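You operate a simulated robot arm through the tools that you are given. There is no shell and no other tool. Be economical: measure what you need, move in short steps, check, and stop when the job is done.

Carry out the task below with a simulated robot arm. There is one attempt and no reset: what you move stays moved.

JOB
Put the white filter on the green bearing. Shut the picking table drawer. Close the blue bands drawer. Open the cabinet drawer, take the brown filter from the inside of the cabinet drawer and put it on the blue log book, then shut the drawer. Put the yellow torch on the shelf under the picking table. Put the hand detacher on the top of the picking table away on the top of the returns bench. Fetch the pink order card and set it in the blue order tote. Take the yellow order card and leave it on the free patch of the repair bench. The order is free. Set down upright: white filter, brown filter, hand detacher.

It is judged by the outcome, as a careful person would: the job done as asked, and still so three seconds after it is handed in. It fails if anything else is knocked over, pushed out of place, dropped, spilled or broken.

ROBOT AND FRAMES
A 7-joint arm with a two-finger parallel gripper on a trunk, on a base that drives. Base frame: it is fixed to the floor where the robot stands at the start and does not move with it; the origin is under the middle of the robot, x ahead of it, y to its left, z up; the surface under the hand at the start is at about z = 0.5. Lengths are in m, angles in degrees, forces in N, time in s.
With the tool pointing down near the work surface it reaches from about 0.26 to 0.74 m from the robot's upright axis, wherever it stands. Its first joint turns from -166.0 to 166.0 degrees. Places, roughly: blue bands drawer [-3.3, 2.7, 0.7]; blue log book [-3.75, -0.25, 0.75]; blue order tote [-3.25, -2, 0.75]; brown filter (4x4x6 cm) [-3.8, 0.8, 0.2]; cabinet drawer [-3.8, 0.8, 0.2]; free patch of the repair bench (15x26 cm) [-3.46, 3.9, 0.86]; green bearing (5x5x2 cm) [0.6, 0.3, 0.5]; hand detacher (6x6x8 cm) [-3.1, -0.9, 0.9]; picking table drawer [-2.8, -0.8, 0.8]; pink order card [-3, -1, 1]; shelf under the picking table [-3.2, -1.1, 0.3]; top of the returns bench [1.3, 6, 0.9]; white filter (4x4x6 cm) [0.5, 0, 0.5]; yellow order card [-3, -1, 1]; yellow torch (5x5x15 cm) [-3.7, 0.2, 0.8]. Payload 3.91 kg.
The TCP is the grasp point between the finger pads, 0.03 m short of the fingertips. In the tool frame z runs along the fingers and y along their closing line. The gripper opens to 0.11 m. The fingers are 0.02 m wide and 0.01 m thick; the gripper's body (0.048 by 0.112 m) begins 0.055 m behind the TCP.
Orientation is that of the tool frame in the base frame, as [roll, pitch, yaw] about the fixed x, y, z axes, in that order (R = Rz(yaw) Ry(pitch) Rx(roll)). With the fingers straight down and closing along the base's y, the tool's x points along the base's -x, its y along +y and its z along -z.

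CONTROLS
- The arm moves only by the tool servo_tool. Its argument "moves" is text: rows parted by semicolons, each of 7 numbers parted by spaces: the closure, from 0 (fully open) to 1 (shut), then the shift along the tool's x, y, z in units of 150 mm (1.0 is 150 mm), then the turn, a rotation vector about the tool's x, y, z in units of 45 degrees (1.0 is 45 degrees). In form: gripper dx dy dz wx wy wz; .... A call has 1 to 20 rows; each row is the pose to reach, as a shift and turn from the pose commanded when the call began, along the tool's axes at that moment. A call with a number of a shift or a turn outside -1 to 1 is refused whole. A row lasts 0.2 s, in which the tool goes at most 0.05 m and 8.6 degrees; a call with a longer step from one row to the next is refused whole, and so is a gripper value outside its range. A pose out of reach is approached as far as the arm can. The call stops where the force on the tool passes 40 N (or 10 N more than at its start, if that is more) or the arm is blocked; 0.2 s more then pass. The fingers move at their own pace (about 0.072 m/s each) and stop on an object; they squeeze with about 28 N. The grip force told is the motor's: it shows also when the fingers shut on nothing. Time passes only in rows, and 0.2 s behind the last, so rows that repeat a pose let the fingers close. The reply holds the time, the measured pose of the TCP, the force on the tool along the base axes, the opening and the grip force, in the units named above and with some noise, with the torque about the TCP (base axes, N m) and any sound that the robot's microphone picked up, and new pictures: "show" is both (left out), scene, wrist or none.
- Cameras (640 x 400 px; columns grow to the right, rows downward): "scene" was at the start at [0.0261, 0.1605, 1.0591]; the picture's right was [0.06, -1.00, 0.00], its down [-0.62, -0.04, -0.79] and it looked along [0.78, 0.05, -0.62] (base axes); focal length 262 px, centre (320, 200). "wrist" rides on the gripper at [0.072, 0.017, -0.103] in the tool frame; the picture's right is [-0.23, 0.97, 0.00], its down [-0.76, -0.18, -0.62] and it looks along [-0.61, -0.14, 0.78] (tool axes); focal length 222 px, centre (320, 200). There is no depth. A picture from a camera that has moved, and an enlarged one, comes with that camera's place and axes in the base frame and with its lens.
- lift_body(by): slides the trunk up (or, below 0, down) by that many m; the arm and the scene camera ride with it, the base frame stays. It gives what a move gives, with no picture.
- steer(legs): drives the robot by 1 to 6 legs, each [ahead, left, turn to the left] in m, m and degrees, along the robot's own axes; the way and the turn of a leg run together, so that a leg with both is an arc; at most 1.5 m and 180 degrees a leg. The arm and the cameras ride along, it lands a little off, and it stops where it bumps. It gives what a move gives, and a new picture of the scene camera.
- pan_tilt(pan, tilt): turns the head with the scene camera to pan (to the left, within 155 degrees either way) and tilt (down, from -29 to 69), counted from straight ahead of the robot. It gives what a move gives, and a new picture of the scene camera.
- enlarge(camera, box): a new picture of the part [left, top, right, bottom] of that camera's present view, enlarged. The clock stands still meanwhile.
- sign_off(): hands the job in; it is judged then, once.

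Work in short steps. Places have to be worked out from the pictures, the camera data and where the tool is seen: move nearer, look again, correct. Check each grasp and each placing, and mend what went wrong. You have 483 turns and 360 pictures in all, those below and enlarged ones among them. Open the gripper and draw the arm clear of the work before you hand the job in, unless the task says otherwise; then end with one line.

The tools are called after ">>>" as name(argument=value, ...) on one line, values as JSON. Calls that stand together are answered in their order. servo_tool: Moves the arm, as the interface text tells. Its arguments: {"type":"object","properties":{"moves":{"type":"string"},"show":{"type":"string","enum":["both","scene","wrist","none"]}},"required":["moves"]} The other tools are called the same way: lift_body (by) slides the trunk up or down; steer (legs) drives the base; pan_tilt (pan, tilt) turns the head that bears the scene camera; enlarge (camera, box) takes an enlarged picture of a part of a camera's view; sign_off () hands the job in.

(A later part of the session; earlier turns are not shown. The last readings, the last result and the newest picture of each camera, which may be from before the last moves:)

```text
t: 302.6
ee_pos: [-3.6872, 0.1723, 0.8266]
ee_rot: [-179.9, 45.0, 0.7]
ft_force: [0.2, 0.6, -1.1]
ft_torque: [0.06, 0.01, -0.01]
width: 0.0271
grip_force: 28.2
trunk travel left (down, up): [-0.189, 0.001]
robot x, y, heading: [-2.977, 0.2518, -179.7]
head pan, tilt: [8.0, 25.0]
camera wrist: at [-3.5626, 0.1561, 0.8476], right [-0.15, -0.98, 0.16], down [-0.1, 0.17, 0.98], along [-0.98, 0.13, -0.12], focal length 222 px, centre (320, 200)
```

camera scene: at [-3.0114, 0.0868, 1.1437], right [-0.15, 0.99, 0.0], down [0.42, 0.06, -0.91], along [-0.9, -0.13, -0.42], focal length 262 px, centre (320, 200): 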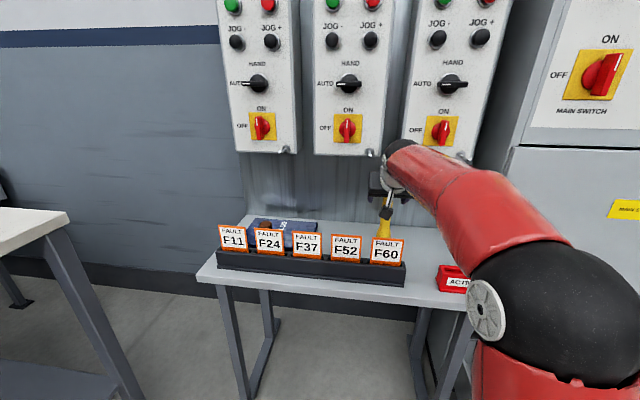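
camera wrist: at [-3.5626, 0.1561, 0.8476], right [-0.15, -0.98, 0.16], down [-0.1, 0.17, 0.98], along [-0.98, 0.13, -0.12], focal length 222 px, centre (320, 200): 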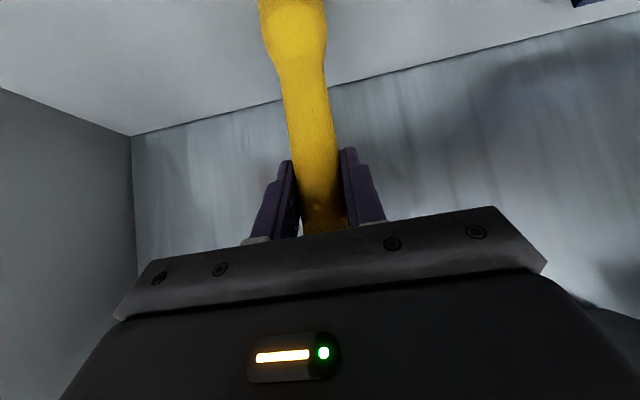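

The torch is gripped. I'll lift slightly, draw it toward me behind the cards, then raise it.

>>> servo_tool(moves="1 -0.08 0 -0.08 0 0 0;1 -0.17 0 -0.17 0 0 0;1 0 0 -0.34 0 0 0;1 0.17 0 -0.51 0 0 0;1 0.3 0 -0.66 0 0 0;1 0.3 0 -0.66 0 0 0", show="wrist")

>>> servo_tool(moves="1 -0.2 0 -0.2 0 0 0;1 -0.4 0 -0.4 0 0 0;1 -0.55 0 -0.55 0 0 0;1 -0.65 0 -0.65 0 0 0;1 -0.65 0 -0.65 0 0 0", show="both")

```text
t: 304.0
ee_pos: [-3.5833, 0.1723, 0.8632]
ee_rot: [-179.9, 44.9, 0.6]
ft_force: [-0.6, -0.1, -1.2]
ft_torque: [-0.08, -0.03, 0.0]
width: 0.027
grip_force: 28.6
trunk travel left (down, up): [-0.189, 0.001]
robot x, y, heading: [-2.98, 0.254, -179.5]
head pan, tilt: [8.0, 25.0]
camera wrist: at [-3.459, 0.1558, 0.8848], right [-0.15, -0.98, 0.16], down [-0.1, 0.18, 0.98], along [-0.98, 0.13, -0.12], focal length 222 px, centre (320, 200)
```

wrist: 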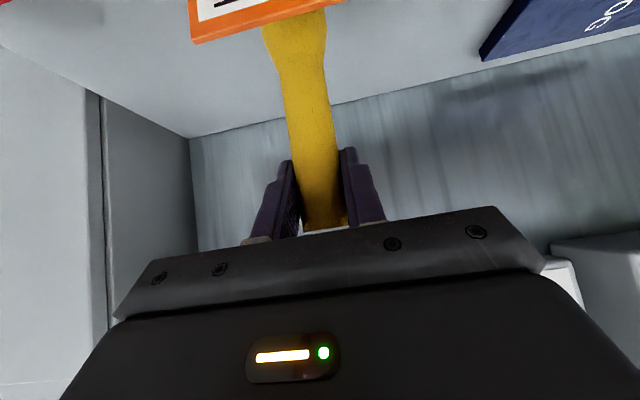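

```text
t: 305.2
ee_pos: [-3.5847, 0.1722, 1.0014]
ee_rot: [-179.9, 45.0, 0.6]
ft_force: [-1.0, 0.3, -1.6]
ft_torque: [0.01, 0.0, -0.04]
width: 0.027
grip_force: 28.2
trunk travel left (down, up): [-0.189, 0.001]
robot x, y, heading: [-2.9821, 0.2481, -179.5]
head pan, tilt: [8.0, 25.0]
camera scene: at [-3.0115, 0.0868, 1.1437], right [-0.15, 0.99, 0.0], down [0.42, 0.06, -0.91], along [-0.9, -0.13, -0.42], focal length 262 px, centre (320, 200)
camera wrist: at [-3.4604, 0.1568, 1.0231], right [-0.15, -0.98, 0.16], down [-0.1, 0.17, 0.98], along [-0.98, 0.13, -0.12], focal length 222 px, centre (320, 200)
```

scene: 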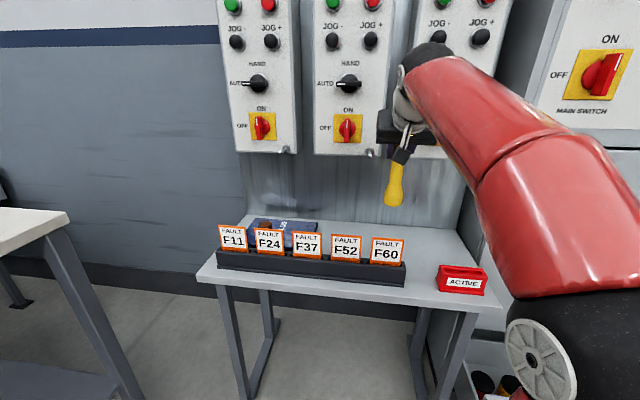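
wrist: 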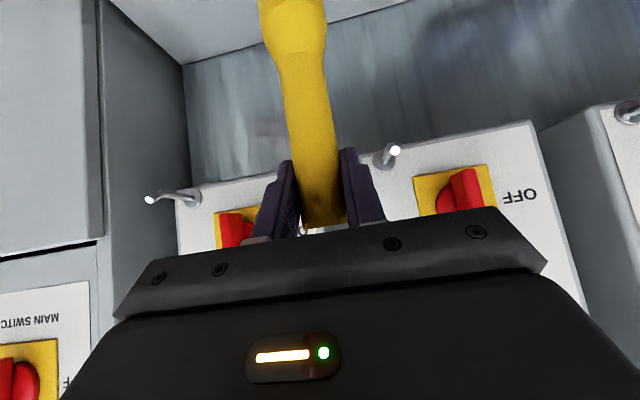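

The torch is clear of the cards. I'll back well off and go in front of the picking table.

>>> steer(legs=[[-0.9, 0, 0], [0, 1.05, 0]])

>>> pan_tilt(pan=5, tilt=38)

```text
t: 315.0
ee_pos: [-2.6949, -0.8809, 1.0018]
ee_rot: [-180.0, 45.0, -0.2]
ft_force: [0.3, -0.2, -1.4]
ft_torque: [-0.01, 0.02, 0.05]
width: 0.0273
grip_force: 28.0
trunk travel left (down, up): [-0.189, 0.001]
robot x, y, heading: [-2.0927, -0.8114, 179.2]
head pan, tilt: [8.0, 25.0]
camera scene: at [-2.1234, -0.9761, 1.1437], right [-0.13, 0.99, 0.0], down [0.42, 0.05, -0.91], along [-0.9, -0.12, -0.42], focal length 262 px, centre (320, 200)
```

scene: 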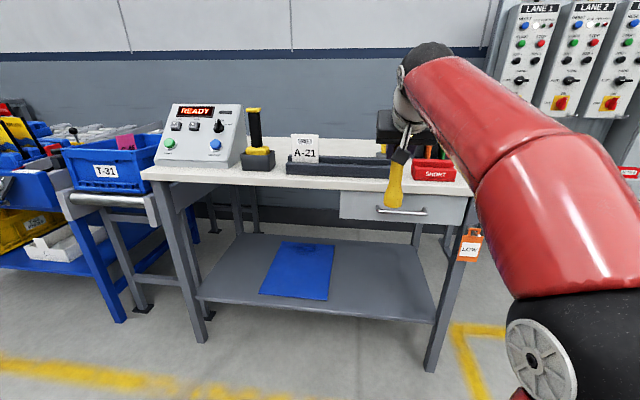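

```text
t: 315.8
ee_pos: [-2.6945, -0.8815, 1.0018]
ee_rot: [-179.8, 44.9, -0.3]
ft_force: [-0.1, -0.2, -2.0]
ft_torque: [-0.03, 0.06, -0.01]
width: 0.0274
grip_force: 27.9
trunk travel left (down, up): [-0.189, 0.001]
robot x, y, heading: [-2.0882, -0.8113, 179.6]
head pan, tilt: [5.0, 38.0]
camera scene: at [-2.1181, -0.9708, 1.1235], right [-0.08, 1.0, 0.0], down [0.61, 0.05, -0.79], along [-0.79, -0.06, -0.62], focal length 262 px, centre (320, 200)
```

scene: 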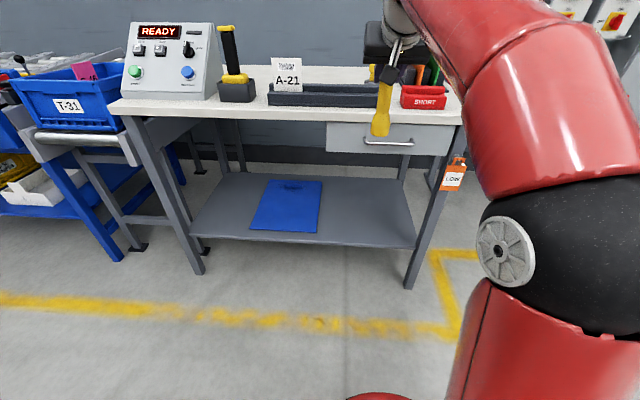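

The shelf's right part is free, at about (-3.05, -0.85), z≈0.29. I'll lower the trunk and arm in front of the table first.

>>> lift_body(by=-0.185)

>>> servo_tool(moves="1 0.2 0 0.2 0 0 0;1 0.4 0 0.4 0 0 0;1 0.6 0 0.6 0 0 0;1 0.8 0 0.8 0 0 0;1 1 0 1 0 0 0;1 1 0 1 0 0 0", show="none")

>>> servo_tool(moves="1 0.2 0 0.2 0 0 0;1 0.4 0 0.4 0 0 0;1 0.55 0 0.55 0 0 0;1 0.55 0 0.55 0 0 0", show="scene")

```text
t: 317.8
ee_pos: [-2.6941, -0.8807, 0.8158]
ee_rot: [-179.9, 44.9, -0.2]
ft_force: [0.3, -0.2, -1.9]
ft_torque: [0.01, -0.03, -0.01]
width: 0.0276
grip_force: 27.7
trunk travel left (down, up): [-0.004, 0.186]
robot x, y, heading: [-2.092, -0.8121, 179.5]
head pan, tilt: [5.0, 38.0]
```

```text
t: 319.2
ee_pos: [-2.6925, -0.8798, 0.6043]
ee_rot: [-179.9, 45.0, -0.3]
ft_force: [0.1, 0.0, -1.4]
ft_torque: [-0.02, 0.02, 0.01]
width: 0.0272
grip_force: 27.9
trunk travel left (down, up): [-0.004, 0.186]
robot x, y, heading: [-2.092, -0.8087, 179.9]
head pan, tilt: [5.0, 38.0]
```

```text
t: 320.2
ee_pos: [-2.6945, -0.8802, 0.4881]
ee_rot: [-179.9, 44.9, -0.2]
ft_force: [-0.2, -0.2, -1.8]
ft_torque: [-0.01, -0.02, -0.03]
width: 0.0275
grip_force: 27.6
trunk travel left (down, up): [-0.004, 0.186]
robot x, y, heading: [-2.0903, -0.8145, 179.6]
head pan, tilt: [5.0, 38.0]
camera scene: at [-2.1181, -0.9708, 0.9384], right [-0.08, 1.0, 0.0], down [0.61, 0.05, -0.79], along [-0.79, -0.06, -0.62], focal length 262 px, centre (320, 200)
```

scene: 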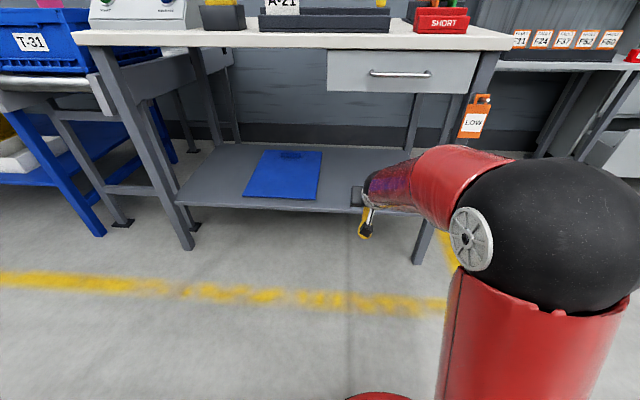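

>>> servo_tool(moves="1 0.17 0 0.17 0 0 0;1 0.17 0 0.17 0 0 0", show="none")

>>> steer(legs=[[0.34, 0, 0]])

>>> servo_tool(moves="1 0 0 0 0 0 0", show="wrist")

```text
t: 320.8
ee_pos: [-2.6932, -0.8786, 0.4505]
ee_rot: [-179.9, 45.0, -0.3]
ft_force: [-0.4, -0.3, -1.9]
ft_torque: [-0.02, -0.04, 0.01]
width: 0.0276
grip_force: 28.1
trunk travel left (down, up): [-0.004, 0.186]
robot x, y, heading: [-2.0891, -0.814, 179.4]
head pan, tilt: [5.0, 38.0]
```

```text
t: 323.1
ee_pos: [-3.0384, -0.8682, 0.4498]
ee_rot: [-179.9, 44.8, -0.8]
ft_force: [-1.1, 0.4, -1.7]
ft_torque: [-0.01, 0.05, 0.0]
width: 0.0277
grip_force: 27.6
trunk travel left (down, up): [-0.004, 0.186]
robot x, y, heading: [-2.4323, -0.8066, 178.9]
head pan, tilt: [5.0, 38.0]
camera scene: at [-2.4637, -0.9657, 0.9384], right [-0.07, 1.0, 0.0], down [0.61, 0.04, -0.79], along [-0.79, -0.05, -0.62], focal length 262 px, centre (320, 200)
```

scene: 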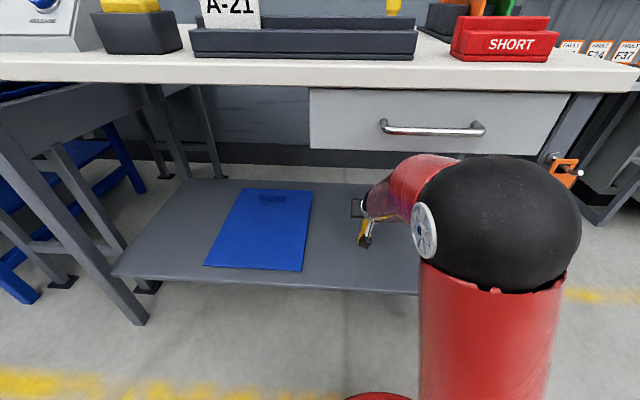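

```text
t: 323.5
ee_pos: [-3.0383, -0.8682, 0.4494]
ee_rot: [-179.8, 44.7, -0.8]
ft_force: [0.1, -0.5, -1.7]
ft_torque: [-0.01, -0.02, -0.01]
width: 0.0274
grip_force: 28.0
trunk travel left (down, up): [-0.004, 0.186]
robot x, y, heading: [-2.4331, -0.8057, 179.1]
head pan, tilt: [5.0, 38.0]
camera wrist: at [-2.914, -0.8874, 0.4717], right [-0.18, -0.97, 0.16], down [-0.1, 0.18, 0.98], along [-0.98, 0.16, -0.12], focal length 222 px, centre (320, 200)
```

wrist: 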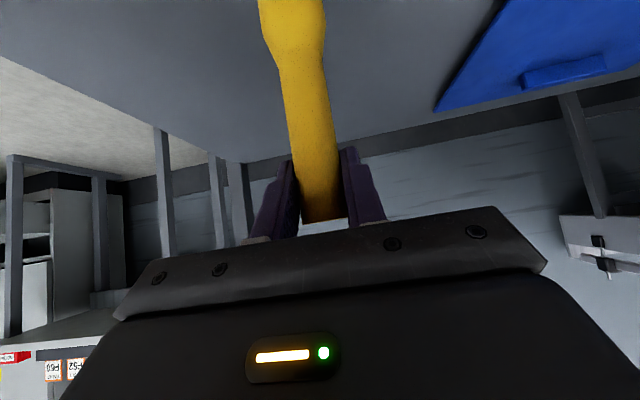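

The torch is over the free part of the shelf. I'll lower to contact.

>>> servo_tool(moves="1 0.05 0 0.05 0 0 0;1 0.1 0 0.1 0 0 0;1 0.13 0 0.13 0 0 0;1 0.16 0 0.16 0 0 0;1 0.19 0 0.19 0 0 0;1 0.19 0 0.19 0 0 0", show="none")

```text
t: 324.9
ee_pos: [-3.0376, -0.8676, 0.4113]
ee_rot: [-179.9, 45.2, -0.9]
ft_force: [1.7, 2.6, 9.2]
ft_torque: [0.07, -0.27, 0.05]
width: 0.0271
grip_force: 28.1
trunk travel left (down, up): [-0.004, 0.186]
robot x, y, heading: [-2.4337, -0.8056, 178.8]
head pan, tilt: [5.0, 38.0]
```

It's standing on the shelf with light contact. I'll open wide, check, and withdraw straight back.

>>> servo_tool(moves="0.6 0 0 0 0 0 0;0.3 0 0 0 0 0 0;0.3 0 0 0 0 0 0;0.3 0 0 0 0 0 0;0.3 0.1 0 -0.15 0 0 0;0.3 0.22 0 -0.33 0 0 0;0.3 0.4 0 -0.6 0 0 0", show="wrist")

>>> steer(legs=[[-0.3, 0, 0]])

```text
t: 326.5
ee_pos: [-2.9347, -0.8711, 0.4315]
ee_rot: [-179.7, 44.9, -0.7]
ft_force: [0.1, -0.4, -0.2]
ft_torque: [0.03, 0.02, -0.07]
width: 0.0771
grip_force: 0.0
trunk travel left (down, up): [-0.004, 0.186]
robot x, y, heading: [-2.4339, -0.8085, 179.1]
head pan, tilt: [5.0, 38.0]
camera wrist: at [-2.8107, -0.8902, 0.4535], right [-0.18, -0.97, 0.16], down [-0.1, 0.18, 0.98], along [-0.98, 0.16, -0.13], focal length 222 px, centre (320, 200)
```

wrist: 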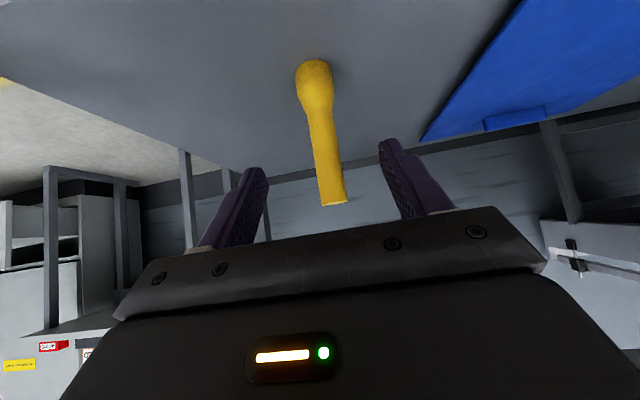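

```text
t: 328.5
ee_pos: [-2.6464, -0.8806, 0.4318]
ee_rot: [-179.9, 44.9, -0.2]
ft_force: [-0.4, -0.2, -0.3]
ft_torque: [0.0, -0.01, -0.03]
width: 0.0772
grip_force: 0.1
trunk travel left (down, up): [-0.004, 0.186]
robot x, y, heading: [-2.1433, -0.808, 179.4]
head pan, tilt: [5.0, 38.0]
camera scene: at [-2.1728, -0.9696, 0.9384], right [-0.08, 1.0, 0.0], down [0.61, 0.05, -0.79], along [-0.79, -0.06, -0.62], focal length 262 px, centre (320, 200)
```

scene: 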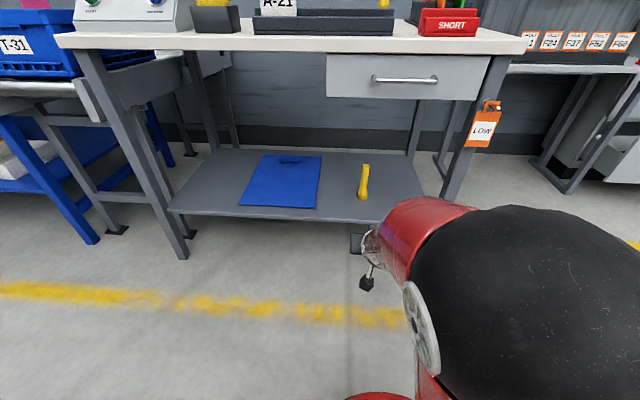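

The torch stands on the shelf. Now I'll shut the cabinet drawer, driving over with closed fingers at z≈0.42.

>>> servo_tool(moves="1 0.06 0 0.06 0 0 0;1 0.06 0 0.06 0 0 0;1 0.06 0 0.06 0 0 0", show="none")

>>> steer(legs=[[0, -1.5, 0.6], [0, -0.16, 0]])

>>> pan_tilt(pan=0, tilt=35)

```text
t: 329.3
ee_pos: [-2.6467, -0.8821, 0.4191]
ee_rot: [-179.9, 44.9, -0.1]
ft_force: [0.5, 0.7, 1.1]
ft_torque: [0.03, -0.01, 0.0]
width: 0.0
grip_force: 28.0
trunk travel left (down, up): [-0.004, 0.186]
robot x, y, heading: [-2.1458, -0.8062, 179.7]
head pan, tilt: [5.0, 38.0]
```

```text
t: 337.9
ee_pos: [-2.6475, 0.8037, 0.4188]
ee_rot: [-179.8, 44.9, 0.7]
ft_force: [0.6, 0.0, 1.2]
ft_torque: [0.0, 0.0, -0.01]
width: 0.0
grip_force: 28.0
trunk travel left (down, up): [-0.004, 0.186]
robot x, y, heading: [-2.1519, 0.8844, -179.7]
head pan, tilt: [5.0, 38.0]
camera scene: at [-2.1743, 0.723, 0.9384], right [-0.09, 1.0, 0.0], down [0.61, 0.06, -0.79], along [-0.78, -0.07, -0.62], focal length 262 px, centre (320, 200)
```

scene: 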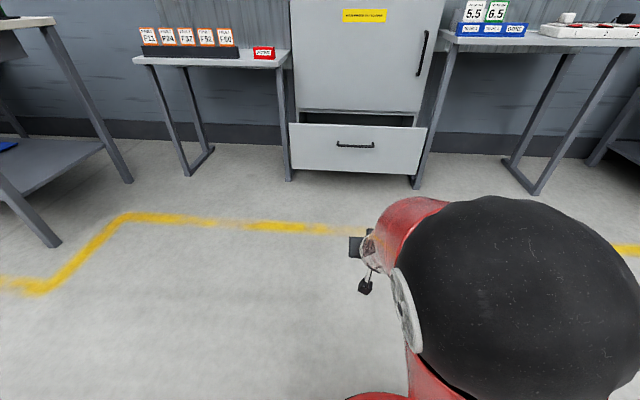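

```text
t: 338.5
ee_pos: [-2.6483, 0.8054, 0.419]
ee_rot: [-179.9, 45.0, 0.6]
ft_force: [0.6, 0.4, 0.6]
ft_torque: [0.0, -0.01, 0.0]
width: 0.0001
grip_force: 27.8
trunk travel left (down, up): [-0.004, 0.186]
robot x, y, heading: [-2.1503, 0.8832, -179.4]
head pan, tilt: [0.0, 35.0]
camera scene: at [-2.1765, 0.7304, 0.943], right [-0.01, 1.0, 0.0], down [0.57, 0.0, -0.82], along [-0.82, -0.01, -0.57], focal length 262 px, centre (320, 200)
```

scene: 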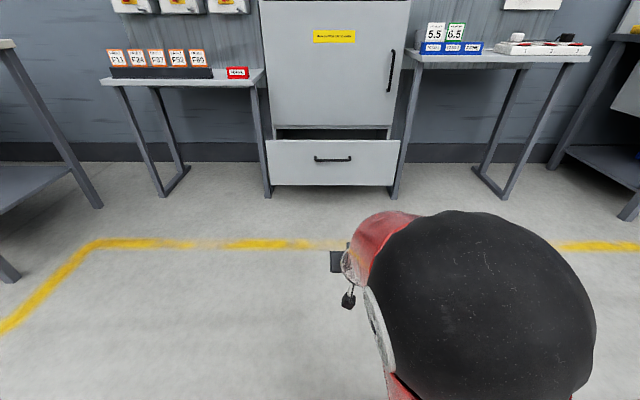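

>>> steer(legs=[[0.68, 0, -0.6]])

>>> servo_tool(moves="1 -0.15 0 0.15 0 0 0;1 -0.3 0 0.3 0 0 0;1 -0.45 0 0.45 0 0 0;1 -0.6 0 0.6 0 0 0;1 -0.7 0 0.7 0 0 0;1 -0.7 0 0.7 0 0 0", show="scene")

```text
t: 342.2
ee_pos: [-3.3229, 0.8114, 0.4176]
ee_rot: [-179.8, 44.9, -0.1]
ft_force: [0.0, -0.3, -0.5]
ft_torque: [-0.03, 0.0, 0.01]
width: 0.0
grip_force: 27.6
trunk travel left (down, up): [-0.004, 0.186]
robot x, y, heading: [-2.8216, 0.8832, 179.6]
head pan, tilt: [0.0, 35.0]
camera scene: at [-2.852, 0.7303, 0.943], right [0.01, 1.0, 0.0], down [0.57, 0.0, -0.82], along [-0.82, 0.0, -0.57], focal length 262 px, centre (320, 200)
```

scene: 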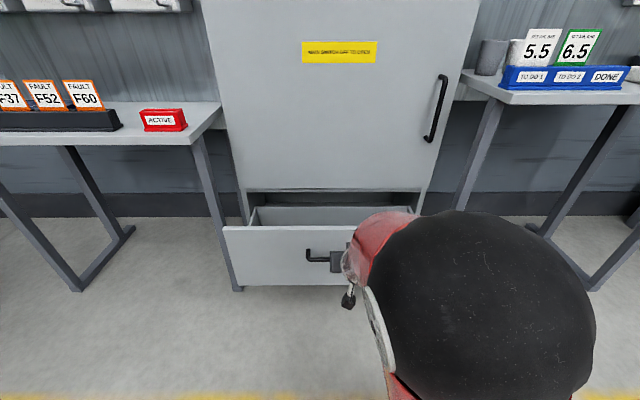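

```text
t: 343.6
ee_pos: [-3.4717, 0.8096, 0.421]
ee_rot: [-179.9, 44.9, -0.2]
ft_force: [-0.2, -0.4, 0.0]
ft_torque: [-0.03, 0.03, -0.02]
width: 0.0001
grip_force: 28.2
trunk travel left (down, up): [-0.004, 0.186]
robot x, y, heading: [-2.8249, 0.8856, 179.4]
head pan, tilt: [0.0, 35.0]
camera scene: at [-2.8521, 0.7303, 0.943], right [0.01, 1.0, 0.0], down [0.57, 0.0, -0.82], along [-0.82, 0.0, -0.57], focal length 262 px, centre (320, 200)
```

scene: 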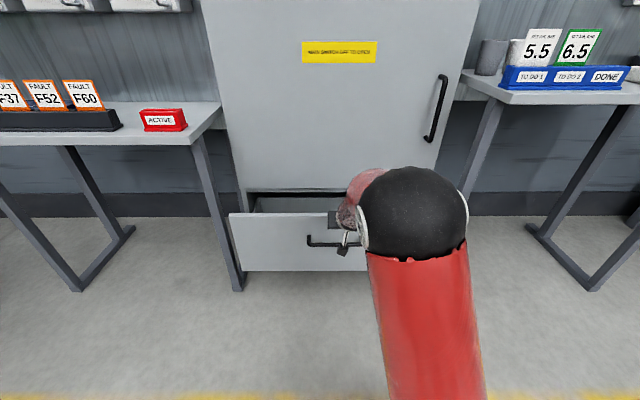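

The drawer is moving in. I'll continue with the base, then finish with the arm.

>>> steer(legs=[[0.13, 0, 0]])

>>> servo_tool(moves="1 -0.08 0 0.08 0 0 0;1 -0.16 0 0.16 0 0 0;1 -0.24 0 0.24 0 0 0;1 -0.32 0 0.32 0 0 0;1 -0.4 0 0.4 0 0 0;1 -0.48 0 0.48 0 0 0", show="scene")

```text
t: 344.9
ee_pos: [-3.6031, 0.8088, 0.42]
ee_rot: [-179.8, 44.8, 0.0]
ft_force: [-0.8, -0.3, 0.3]
ft_torque: [0.0, -0.01, -0.01]
width: 0.0002
grip_force: 27.8
trunk travel left (down, up): [-0.004, 0.186]
robot x, y, heading: [-2.9521, 0.8824, 179.7]
head pan, tilt: [0.0, 35.0]
camera scene: at [-2.9824, 0.731, 0.943], right [0.0, 1.0, 0.0], down [0.57, 0.0, -0.82], along [-0.82, 0.0, -0.57], focal length 262 px, centre (320, 200)
```

scene: 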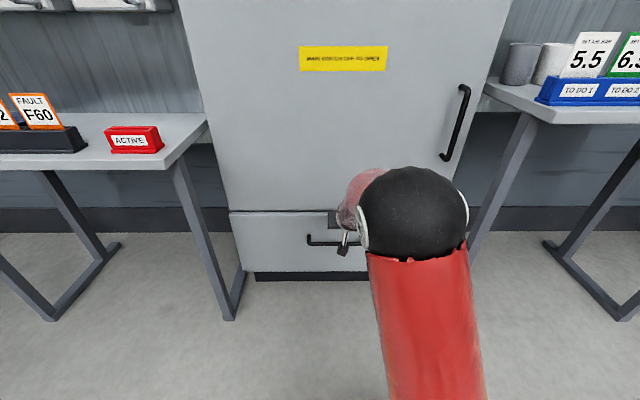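

```text
t: 345.6
ee_pos: [-3.6317, 0.8088, 0.4183]
ee_rot: [-179.8, 44.2, 0.1]
ft_force: [12.6, 0.7, 5.0]
ft_torque: [0.0, -0.08, 0.04]
width: 0.0
grip_force: 28.2
trunk travel left (down, up): [-0.004, 0.186]
robot x, y, heading: [-2.9555, 0.8812, 179.9]
head pan, tilt: [0.0, 35.0]
stopped in row 3: the force on the tool passed its limit at 68 N (the readings are from after the stop); the commanded pose is now the measured one
camera scene: at [-2.9812, 0.731, 0.9431], right [0.0, 1.0, 0.0], down [0.57, 0.0, -0.82], along [-0.82, 0.0, -0.57], focal length 262 px, centre (320, 200)
```

scene: 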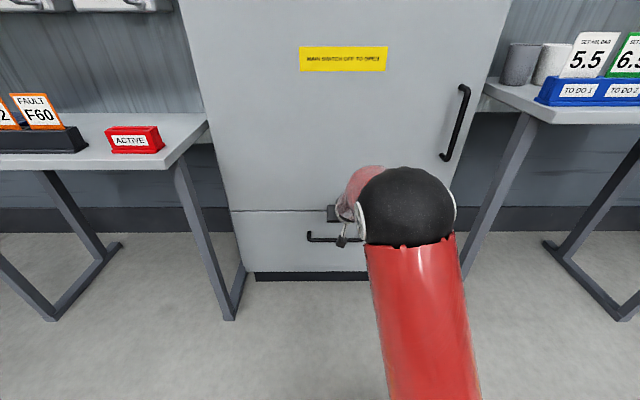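

The drawer closed onto its stop. I'll back off, raise the trunk and head for the detacher.

>>> servo_tool(moves="1 0.2 0 -0.2 0 0 0;1 0.4 0 -0.4 0 0 0;1 0.6 0 -0.6 0 0 0", show="none")

>>> steer(legs=[[-0.6, 0, 0]])

>>> lift_body(by=0.187)

>>> steer(legs=[[-0.2, 1.45, 0], [0, 0.22, 0]])

```text
t: 346.4
ee_pos: [-3.5048, 0.8081, 0.4198]
ee_rot: [-179.9, 44.2, 0.0]
ft_force: [0.5, 1.3, -0.1]
ft_torque: [-0.05, 0.01, 0.03]
width: 0.0
grip_force: 28.2
trunk travel left (down, up): [-0.004, 0.186]
robot x, y, heading: [-2.954, 0.8833, 179.7]
head pan, tilt: [0.0, 35.0]
```

```text
t: 349.8
ee_pos: [-2.9109, 0.8026, 0.4201]
ee_rot: [-179.8, 44.2, 0.3]
ft_force: [-0.3, -0.6, 0.9]
ft_torque: [0.02, -0.01, -0.02]
width: 0.0001
grip_force: 28.2
trunk travel left (down, up): [-0.004, 0.186]
robot x, y, heading: [-2.3597, 0.8811, -180.1]
head pan, tilt: [0.0, 35.0]
camera scene: at [-2.3879, 0.7298, 0.943], right [0.0, 1.0, 0.0], down [0.57, 0.0, -0.82], along [-0.82, 0.0, -0.57], focal length 262 px, centre (320, 200)
```

scene: 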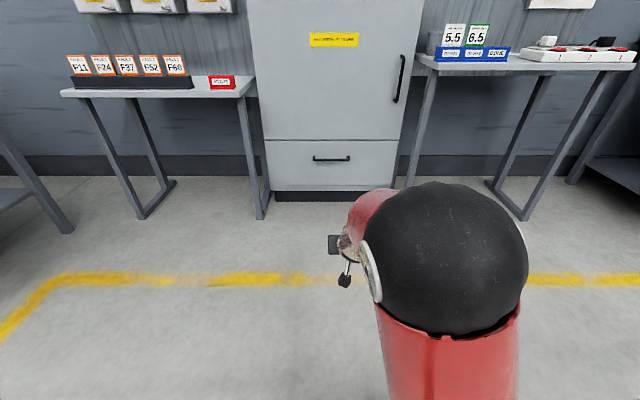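

```text
t: 351.8
ee_pos: [-2.9123, 0.8018, 0.6062]
ee_rot: [-179.9, 44.2, 0.4]
ft_force: [0.5, -0.8, 0.0]
ft_torque: [0.01, 0.03, -0.01]
width: 0.0002
grip_force: 27.8
trunk travel left (down, up): [-0.19, 0.0]
robot x, y, heading: [-2.3597, 0.8836, -179.9]
head pan, tilt: [0.0, 35.0]
```

```text
t: 360.2
ee_pos: [-2.7046, -0.84, 0.6049]
ee_rot: [-179.9, 44.3, 0.6]
ft_force: [0.2, 0.6, -0.5]
ft_torque: [0.02, 0.0, 0.0]
width: 0.0
grip_force: 27.9
trunk travel left (down, up): [-0.19, 0.0]
robot x, y, heading: [-2.1521, -0.7585, -179.8]
head pan, tilt: [0.0, 35.0]
camera scene: at [-2.1809, -0.9102, 1.129], right [0.0, 1.0, 0.0], down [0.57, 0.0, -0.82], along [-0.82, 0.0, -0.57], focal length 262 px, centre (320, 200)
```

scene: 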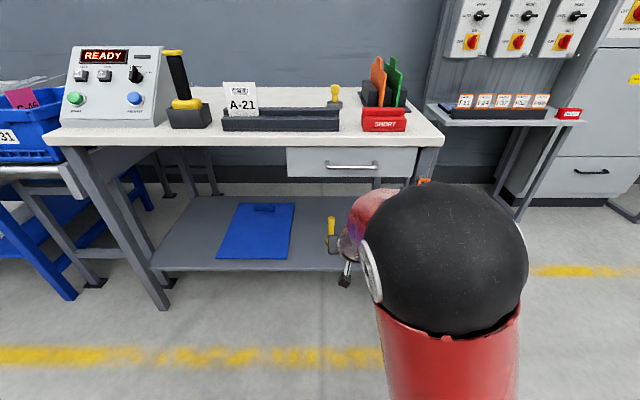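

The detacher is visible behind the rack, and all else is in place. I'll raise the tool.

>>> servo_tool(moves="0.8 -0.2 0 -0.2 0 0 0;0.5 -0.4 0 -0.4 0 0 0;0.3 -0.6 0 -0.6 0 0 0;0.3 -0.8 0 -0.8 0 0 0;0.3 -1 0 -1 0 0 0;0.3 -1 0 -1 0 0 0", show="none")

>>> servo_tool(moves="0.3 -0.2 0 -0.2 0 0 0;0.3 -0.4 0 -0.4 0 0 0;0.3 -0.6 0 -0.6 0 0 0;0.3 -0.8 0 -0.8 0 0 0;0.3 -0.95 0 -0.95 0 0 0;0.3 -0.95 0 -0.95 0 0 0", show="both")

```text
t: 361.6
ee_pos: [-2.7065, -0.8387, 0.8176]
ee_rot: [-179.8, 44.3, 0.5]
ft_force: [0.0, -0.4, 0.4]
ft_torque: [0.01, -0.01, 0.02]
width: 0.0772
grip_force: 0.1
trunk travel left (down, up): [-0.19, 0.0]
robot x, y, heading: [-2.1508, -0.7564, -179.8]
head pan, tilt: [0.0, 35.0]
```

```text
t: 363.0
ee_pos: [-2.7097, -0.8403, 1.021]
ee_rot: [-179.7, 44.3, 0.6]
ft_force: [-0.1, 0.6, 0.1]
ft_torque: [-0.02, 0.0, -0.01]
width: 0.077
grip_force: 0.0
trunk travel left (down, up): [-0.19, 0.0]
robot x, y, heading: [-2.1542, -0.7559, -179.5]
head pan, tilt: [0.0, 35.0]
camera scene: at [-2.1809, -0.9102, 1.129], right [0.0, 1.0, 0.0], down [0.57, 0.0, -0.82], along [-0.82, 0.0, -0.57], focal length 262 px, centre (320, 200)
camera wrist: at [-2.5853, -0.8572, 1.0451], right [-0.16, -0.98, 0.16], down [-0.11, 0.17, 0.98], along [-0.98, 0.13, -0.14], focal length 222 px, centre (320, 200)
```

scene: 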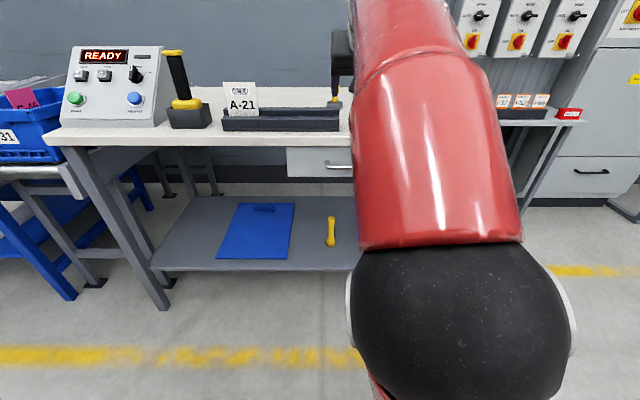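
wrist: 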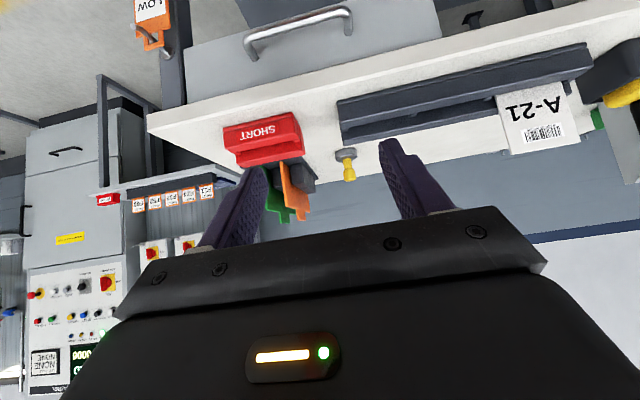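

The knob is at about (-3.12, -0.866, 0.91). I'll drive in above the rack level and come down onto it.

>>> steer(legs=[[0.25, 0.026, 0]])

>>> servo_tool(moves="0.4 -0.2 0 0.2 0 0 0;0.4 -0.35 0 0.4 0 0 0;0.4 -0.47 0 0.6 0 0 0;0.4 -0.47 0 0.6 0 0 0", show="wrist")

```text
t: 364.8
ee_pos: [-2.9515, -0.8676, 1.0214]
ee_rot: [-179.8, 44.3, 0.4]
ft_force: [0.6, -1.0, 0.3]
ft_torque: [-0.01, 0.04, -0.05]
width: 0.077
grip_force: 0.0
trunk travel left (down, up): [-0.19, 0.0]
robot x, y, heading: [-2.3977, -0.7856, -179.7]
head pan, tilt: [0.0, 35.0]
camera scene: at [-2.4218, -0.9372, 1.129], right [0.0, 1.0, 0.0], down [0.57, 0.0, -0.82], along [-0.82, 0.0, -0.57], focal length 262 px, centre (320, 200)
```

scene: 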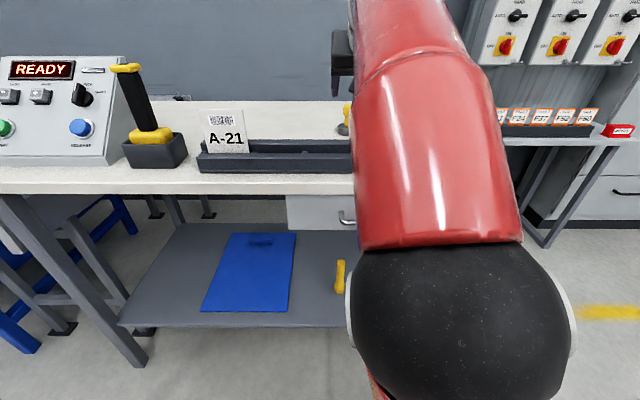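

```text
t: 365.8
ee_pos: [-3.063, -0.8688, 1.0074]
ee_rot: [-179.7, 44.3, 0.5]
ft_force: [0.4, -1.1, -0.5]
ft_torque: [0.01, 0.01, -0.01]
width: 0.0659
grip_force: 0.1
trunk travel left (down, up): [-0.19, 0.0]
robot x, y, heading: [-2.3956, -0.7818, -179.8]
head pan, tilt: [0.0, 35.0]
camera wrist: at [-2.9397, -0.885, 1.0305], right [-0.16, -0.98, 0.16], down [-0.11, 0.17, 0.98], along [-0.98, 0.14, -0.14], focal length 222 px, centre (320, 200)
```

wrist: 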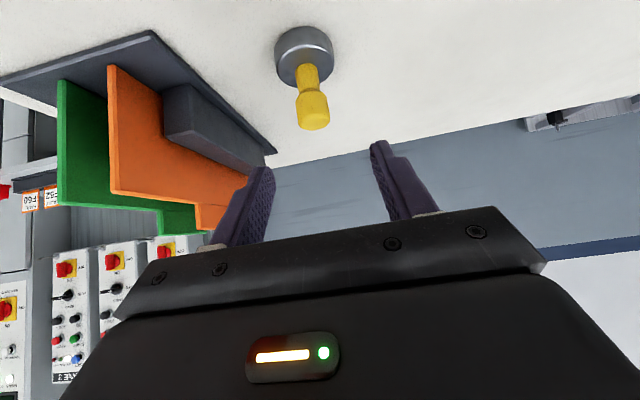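

>>> servo_tool(moves="0.4 0.04 0 0.2 0 0 0;0.4 0.1 0 0.4 0 0 0;0.4 0.174 -0.02 0.66 0 0 0;0.4 0.174 -0.02 0.66 0 0 0", show="wrist")

```text
t: 366.8
ee_pos: [-3.1151, -0.8649, 0.9147]
ee_rot: [-179.8, 44.3, 0.5]
ft_force: [-0.3, -0.8, 0.3]
ft_torque: [-0.01, 0.05, 0.0]
width: 0.0658
grip_force: 0.1
trunk travel left (down, up): [-0.19, 0.0]
robot x, y, heading: [-2.392, -0.7844, -179.8]
head pan, tilt: [0.0, 35.0]
camera wrist: at [-2.9897, -0.882, 0.9386], right [-0.16, -0.98, 0.16], down [-0.11, 0.17, 0.98], along [-0.98, 0.14, -0.14], focal length 222 px, centre (320, 200)
```

wrist: 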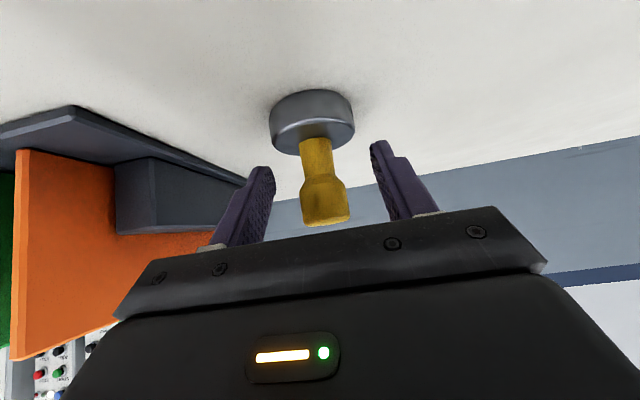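

The knob is centred between the fingers, so I'll close.

>>> servo_tool(moves="0.7 0 0 0 0 0 0;1 0 0 0 0 0 0;1 0 0 0 0 0 0;1 0 0 0 0 0 0;1 -0.1 0 -0.1 0 0 0;1 -0.3 0 -0.3 0 0 0;1 -0.45 0 -0.45 0 0 0;1 -0.45 0 -0.45 0 0 0", show="wrist")

```text
t: 368.6
ee_pos: [-3.1012, -0.864, 1.0013]
ee_rot: [-179.9, 44.3, 0.6]
ft_force: [0.3, 0.0, -3.5]
ft_torque: [0.0, -0.08, -0.01]
width: 0.0291
grip_force: 27.9
out of reach, approached as far as the arm can: row 7, 8
trunk travel left (down, up): [-0.19, 0.0]
robot x, y, heading: [-2.3921, -0.7861, -179.8]
head pan, tilt: [0.0, 35.0]
camera wrist: at [-2.9773, -0.881, 1.0244], right [-0.16, -0.98, 0.16], down [-0.11, 0.17, 0.98], along [-0.98, 0.14, -0.14], focal length 222 px, centre (320, 200)
```

wrist: 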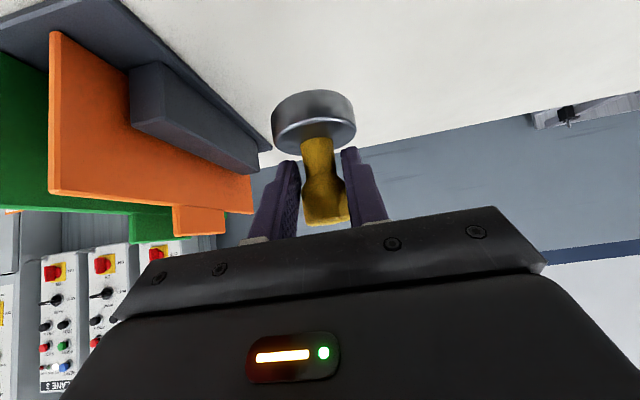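

The detacher is held upright. I'll back out, retract the arm a bit, and head for the returns bench.

>>> steer(legs=[[-0.3, 0, 0]])

>>> servo_tool(moves="1 0.15 0 -0.15 0 0 0;1 0.3 0 -0.3 0 0 0;1 0.45 0 -0.45 0 0 0;1 0.6 0 -0.6 0 0 0;1 0.75 0 -0.75 0 0 0;1 0.75 0 -0.75 0 0 0", show="none")

>>> steer(legs=[[0, -1.4, 0], [0, 0, -90], [0, -1.5, 0]])

>>> pan_tilt(pan=0, tilt=10)

```text
t: 370.7
ee_pos: [-2.7924, -0.8621, 1.0011]
ee_rot: [-179.8, 44.4, 0.3]
ft_force: [-0.2, 0.0, -3.3]
ft_torque: [0.01, -0.06, 0.0]
width: 0.029
grip_force: 27.8
trunk travel left (down, up): [-0.19, 0.0]
robot x, y, heading: [-2.0823, -0.7815, 180.3]
head pan, tilt: [0.0, 35.0]
camera scene: at [-2.1131, -0.9366, 1.129], right [0.0, 1.0, 0.0], down [0.57, 0.0, -0.82], along [-0.82, 0.0, -0.57], focal length 262 px, centre (320, 200)
```

scene: 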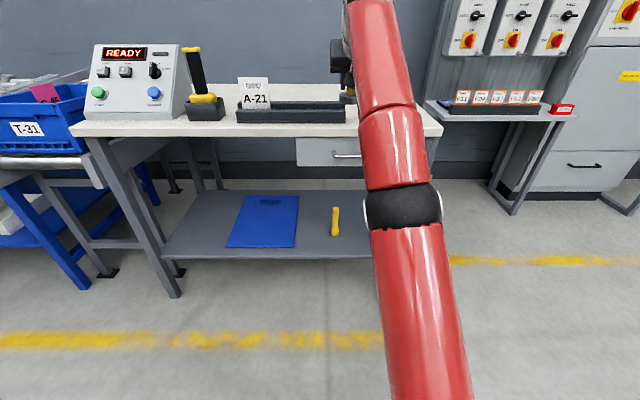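

```text
t: 372.1
ee_pos: [-2.6312, -0.8615, 1.0014]
ee_rot: [-179.8, 44.2, 0.3]
ft_force: [0.5, -0.1, -3.4]
ft_torque: [0.01, -0.09, -0.01]
width: 0.0293
grip_force: 28.6
trunk travel left (down, up): [-0.19, 0.0]
robot x, y, heading: [-2.0847, -0.7822, 179.9]
head pan, tilt: [0.0, 35.0]
```

```text
t: 389.8
ee_pos: [-0.6684, 1.1931, 1.0016]
ee_rot: [-179.8, 44.3, -90.4]
ft_force: [0.0, -0.4, -3.9]
ft_torque: [-0.06, 0.04, -0.03]
width: 0.0287
grip_force: 28.1
trunk travel left (down, up): [-0.19, 0.0]
robot x, y, heading: [-0.5963, 0.6427, 89.1]
head pan, tilt: [0.0, 35.0]
camera scene: at [-0.7521, 0.6767, 1.129], right [1.0, -0.01, 0.0], down [-0.01, -0.57, -0.82], along [0.01, 0.82, -0.57], focal length 262 px, centre (320, 200)
```

scene: 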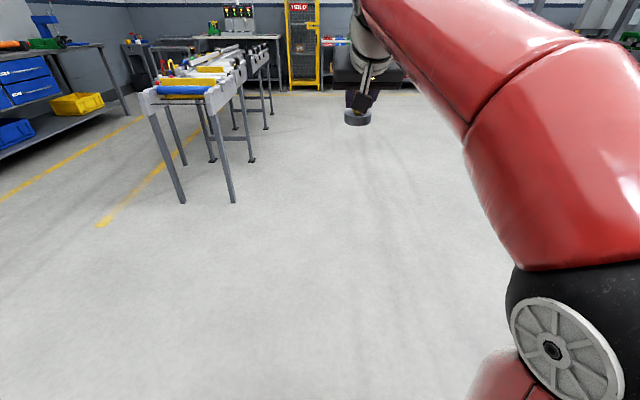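

```text
t: 390.7
ee_pos: [-0.6676, 1.1934, 1.0006]
ee_rot: [-179.8, 44.4, -90.5]
ft_force: [-0.2, -0.6, -3.6]
ft_torque: [-0.08, 0.02, 0.01]
width: 0.0286
grip_force: 28.0
trunk travel left (down, up): [-0.19, 0.0]
robot x, y, heading: [-0.5995, 0.6487, 89.2]
head pan, tilt: [0.0, 10.0]
camera scene: at [-0.752, 0.6816, 1.169], right [1.0, -0.01, 0.0], down [0.0, -0.17, -0.98], along [0.01, 0.98, -0.17], focal length 262 px, centre (320, 200)
```

scene: 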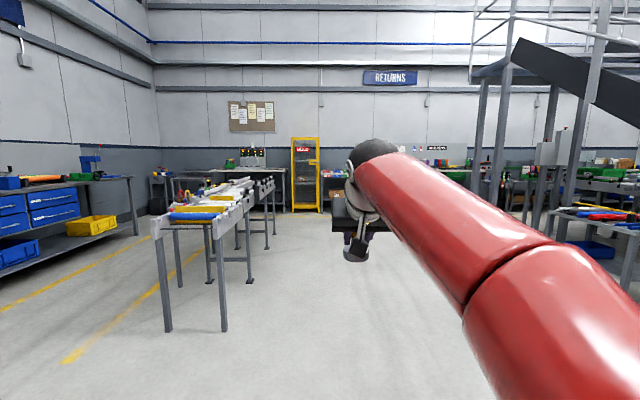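

>>> steer(legs=[[1.4, -0.4, 0.8], [1.3, -0.6, 0]])

>>> pan_tilt(pan=15, tilt=12)

```text
t: 404.5
ee_pos: [0.2556, 3.8618, 1.0007]
ee_rot: [-179.9, 44.4, -87.6]
ft_force: [-0.3, 0.7, -3.2]
ft_torque: [-0.06, 0.02, -0.01]
width: 0.0282
grip_force: 27.5
trunk travel left (down, up): [-0.19, 0.0]
robot x, y, heading: [0.3513, 3.3117, 91.9]
head pan, tilt: [0.0, 10.0]
camera scene: at [0.1973, 3.3466, 1.1691], right [1.0, 0.04, 0.0], down [0.01, -0.17, -0.98], along [-0.04, 0.98, -0.17], focal length 262 px, centre (320, 200)
```

scene: 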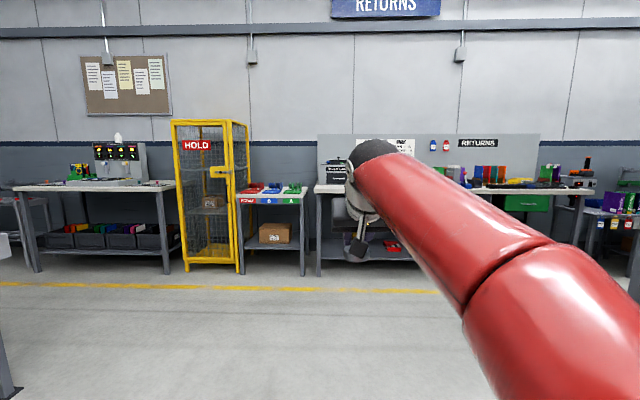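

```text
t: 405.2
ee_pos: [0.2546, 3.8614, 1.0004]
ee_rot: [-179.7, 44.2, -87.6]
ft_force: [0.2, -1.2, -3.2]
ft_torque: [-0.09, 0.01, -0.01]
width: 0.0284
grip_force: 28.2
trunk travel left (down, up): [-0.19, 0.0]
robot x, y, heading: [0.3547, 3.3142, 91.9]
head pan, tilt: [15.0, 12.0]
camera scene: at [0.1733, 3.3428, 1.1659], right [0.96, 0.29, 0.0], down [0.06, -0.2, -0.98], along [-0.29, 0.94, -0.21], focal length 262 px, centre (320, 200)
```

scene: 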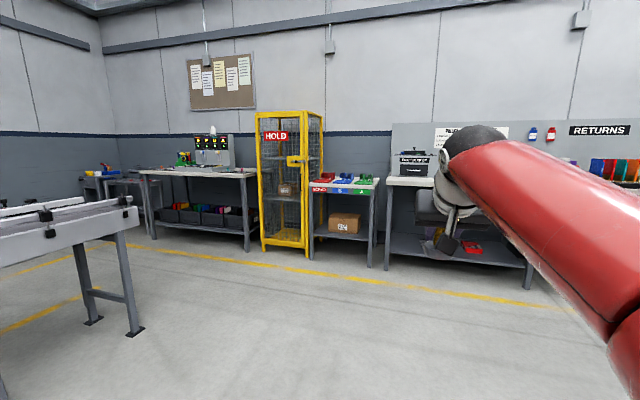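

>>> steer(legs=[[0.9, -0.95, -1.9]])

>>> pan_tilt(pan=10, tilt=15)

```text
t: 411.8
ee_pos: [1.2356, 4.7524, 1.0009]
ee_rot: [-179.8, 44.3, -90.3]
ft_force: [-0.9, -0.4, -4.1]
ft_torque: [-0.08, -0.02, 0.0]
width: 0.0282
grip_force: 28.3
trunk travel left (down, up): [-0.19, 0.0]
robot x, y, heading: [1.3112, 4.2017, 89.5]
head pan, tilt: [15.0, 12.0]
camera scene: at [1.1292, 4.236, 1.1658], right [0.97, 0.25, 0.0], down [0.05, -0.2, -0.98], along [-0.24, 0.95, -0.21], focal length 262 px, centre (320, 200)
```

scene: 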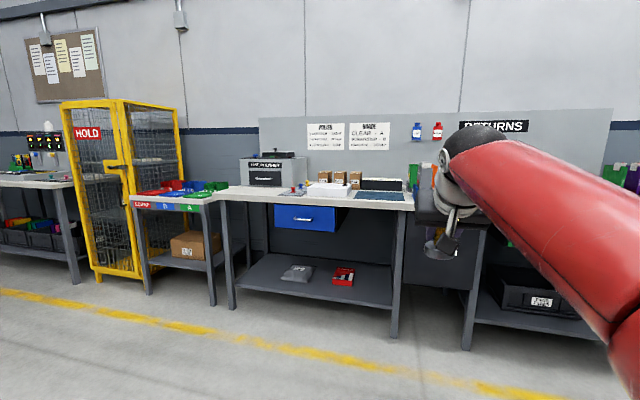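

```text
t: 412.4
ee_pos: [1.236, 4.7511, 1.002]
ee_rot: [-179.8, 44.3, -90.3]
ft_force: [0.4, -0.7, -3.2]
ft_torque: [-0.07, 0.01, 0.01]
width: 0.0279
grip_force: 27.7
trunk travel left (down, up): [-0.19, 0.0]
robot x, y, heading: [1.3069, 4.2018, 89.2]
head pan, tilt: [10.0, 15.0]
camera scene: at [1.1371, 4.2378, 1.161], right [0.99, 0.16, 0.0], down [0.04, -0.26, -0.97], along [-0.16, 0.95, -0.26], focal length 262 px, centre (320, 200)
```

scene: 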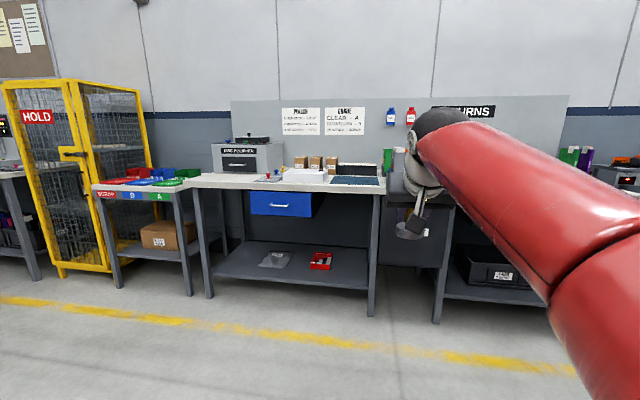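

I need to see which bench is the returns bench and its free spots, so I'll move right and look left.

>>> steer(legs=[[0, -0.8, 0.8]])

>>> pan_tilt(pan=25, tilt=15)

```text
t: 413.6
ee_pos: [1.2405, 4.7439, 0.9995]
ee_rot: [-179.8, 44.0, -88.3]
ft_force: [0.1, -0.1, -4.5]
ft_torque: [-0.09, 0.01, 0.02]
width: 0.0278
grip_force: 27.8
trunk travel left (down, up): [-0.19, 0.0]
robot x, y, heading: [1.3332, 4.1956, 90.9]
head pan, tilt: [10.0, 15.0]
stopped in leg 1: the robot was blocked; the commanded pose is now the measured one
camera scene: at [1.1594, 4.226, 1.161], right [0.98, 0.2, 0.0], down [0.05, -0.25, -0.97], along [-0.19, 0.95, -0.26], focal length 262 px, centre (320, 200)
```

scene: 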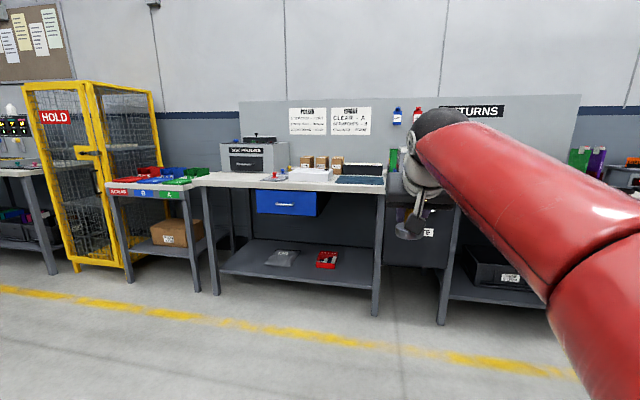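

```text
t: 414.4
ee_pos: [1.2388, 4.7414, 1.0018]
ee_rot: [-179.7, 44.1, -88.3]
ft_force: [-1.3, 0.5, -3.8]
ft_torque: [-0.05, 0.02, 0.0]
width: 0.0284
grip_force: 27.9
trunk travel left (down, up): [-0.19, 0.0]
robot x, y, heading: [1.3338, 4.1964, 91.4]
head pan, tilt: [25.0, 15.0]
camera scene: at [1.1364, 4.2182, 1.161], right [0.9, 0.44, 0.0], down [0.11, -0.23, -0.97], along [-0.43, 0.87, -0.26], focal length 262 px, centre (320, 200)
```

scene: 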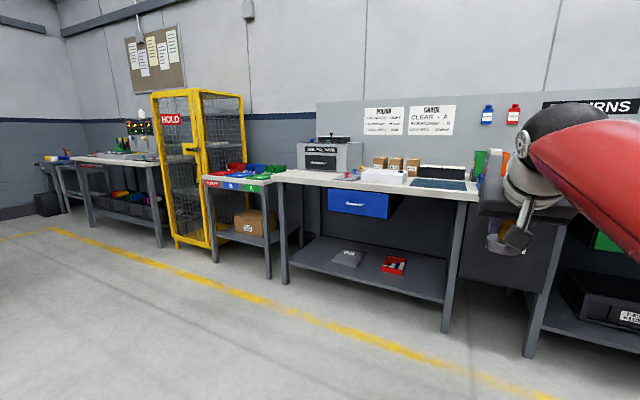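

>>> pan_tilt(pan=-75, tilt=30)

```text
t: 416.1
ee_pos: [1.239, 4.742, 1.0004]
ee_rot: [-179.9, 44.2, -88.3]
ft_force: [0.2, -0.3, -4.3]
ft_torque: [-0.03, 0.0, 0.0]
width: 0.0279
grip_force: 28.4
trunk travel left (down, up): [-0.19, 0.0]
robot x, y, heading: [1.3317, 4.1981, 91.3]
head pan, tilt: [-75.0, 30.0]
camera scene: at [1.2645, 4.1599, 1.1368], right [0.28, -0.96, 0.0], down [-0.48, -0.14, -0.87], along [0.83, 0.24, -0.5], focal length 262 px, centre (320, 200)
```

scene: 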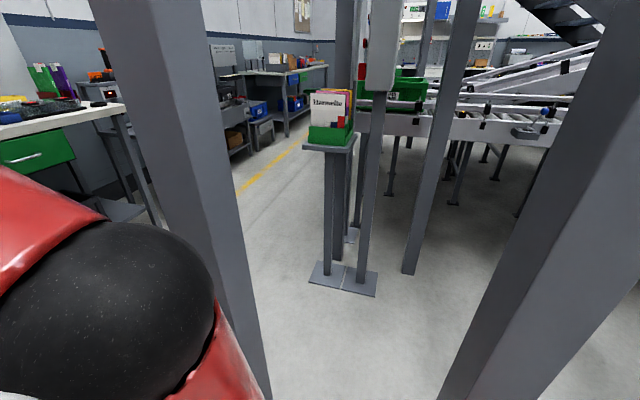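

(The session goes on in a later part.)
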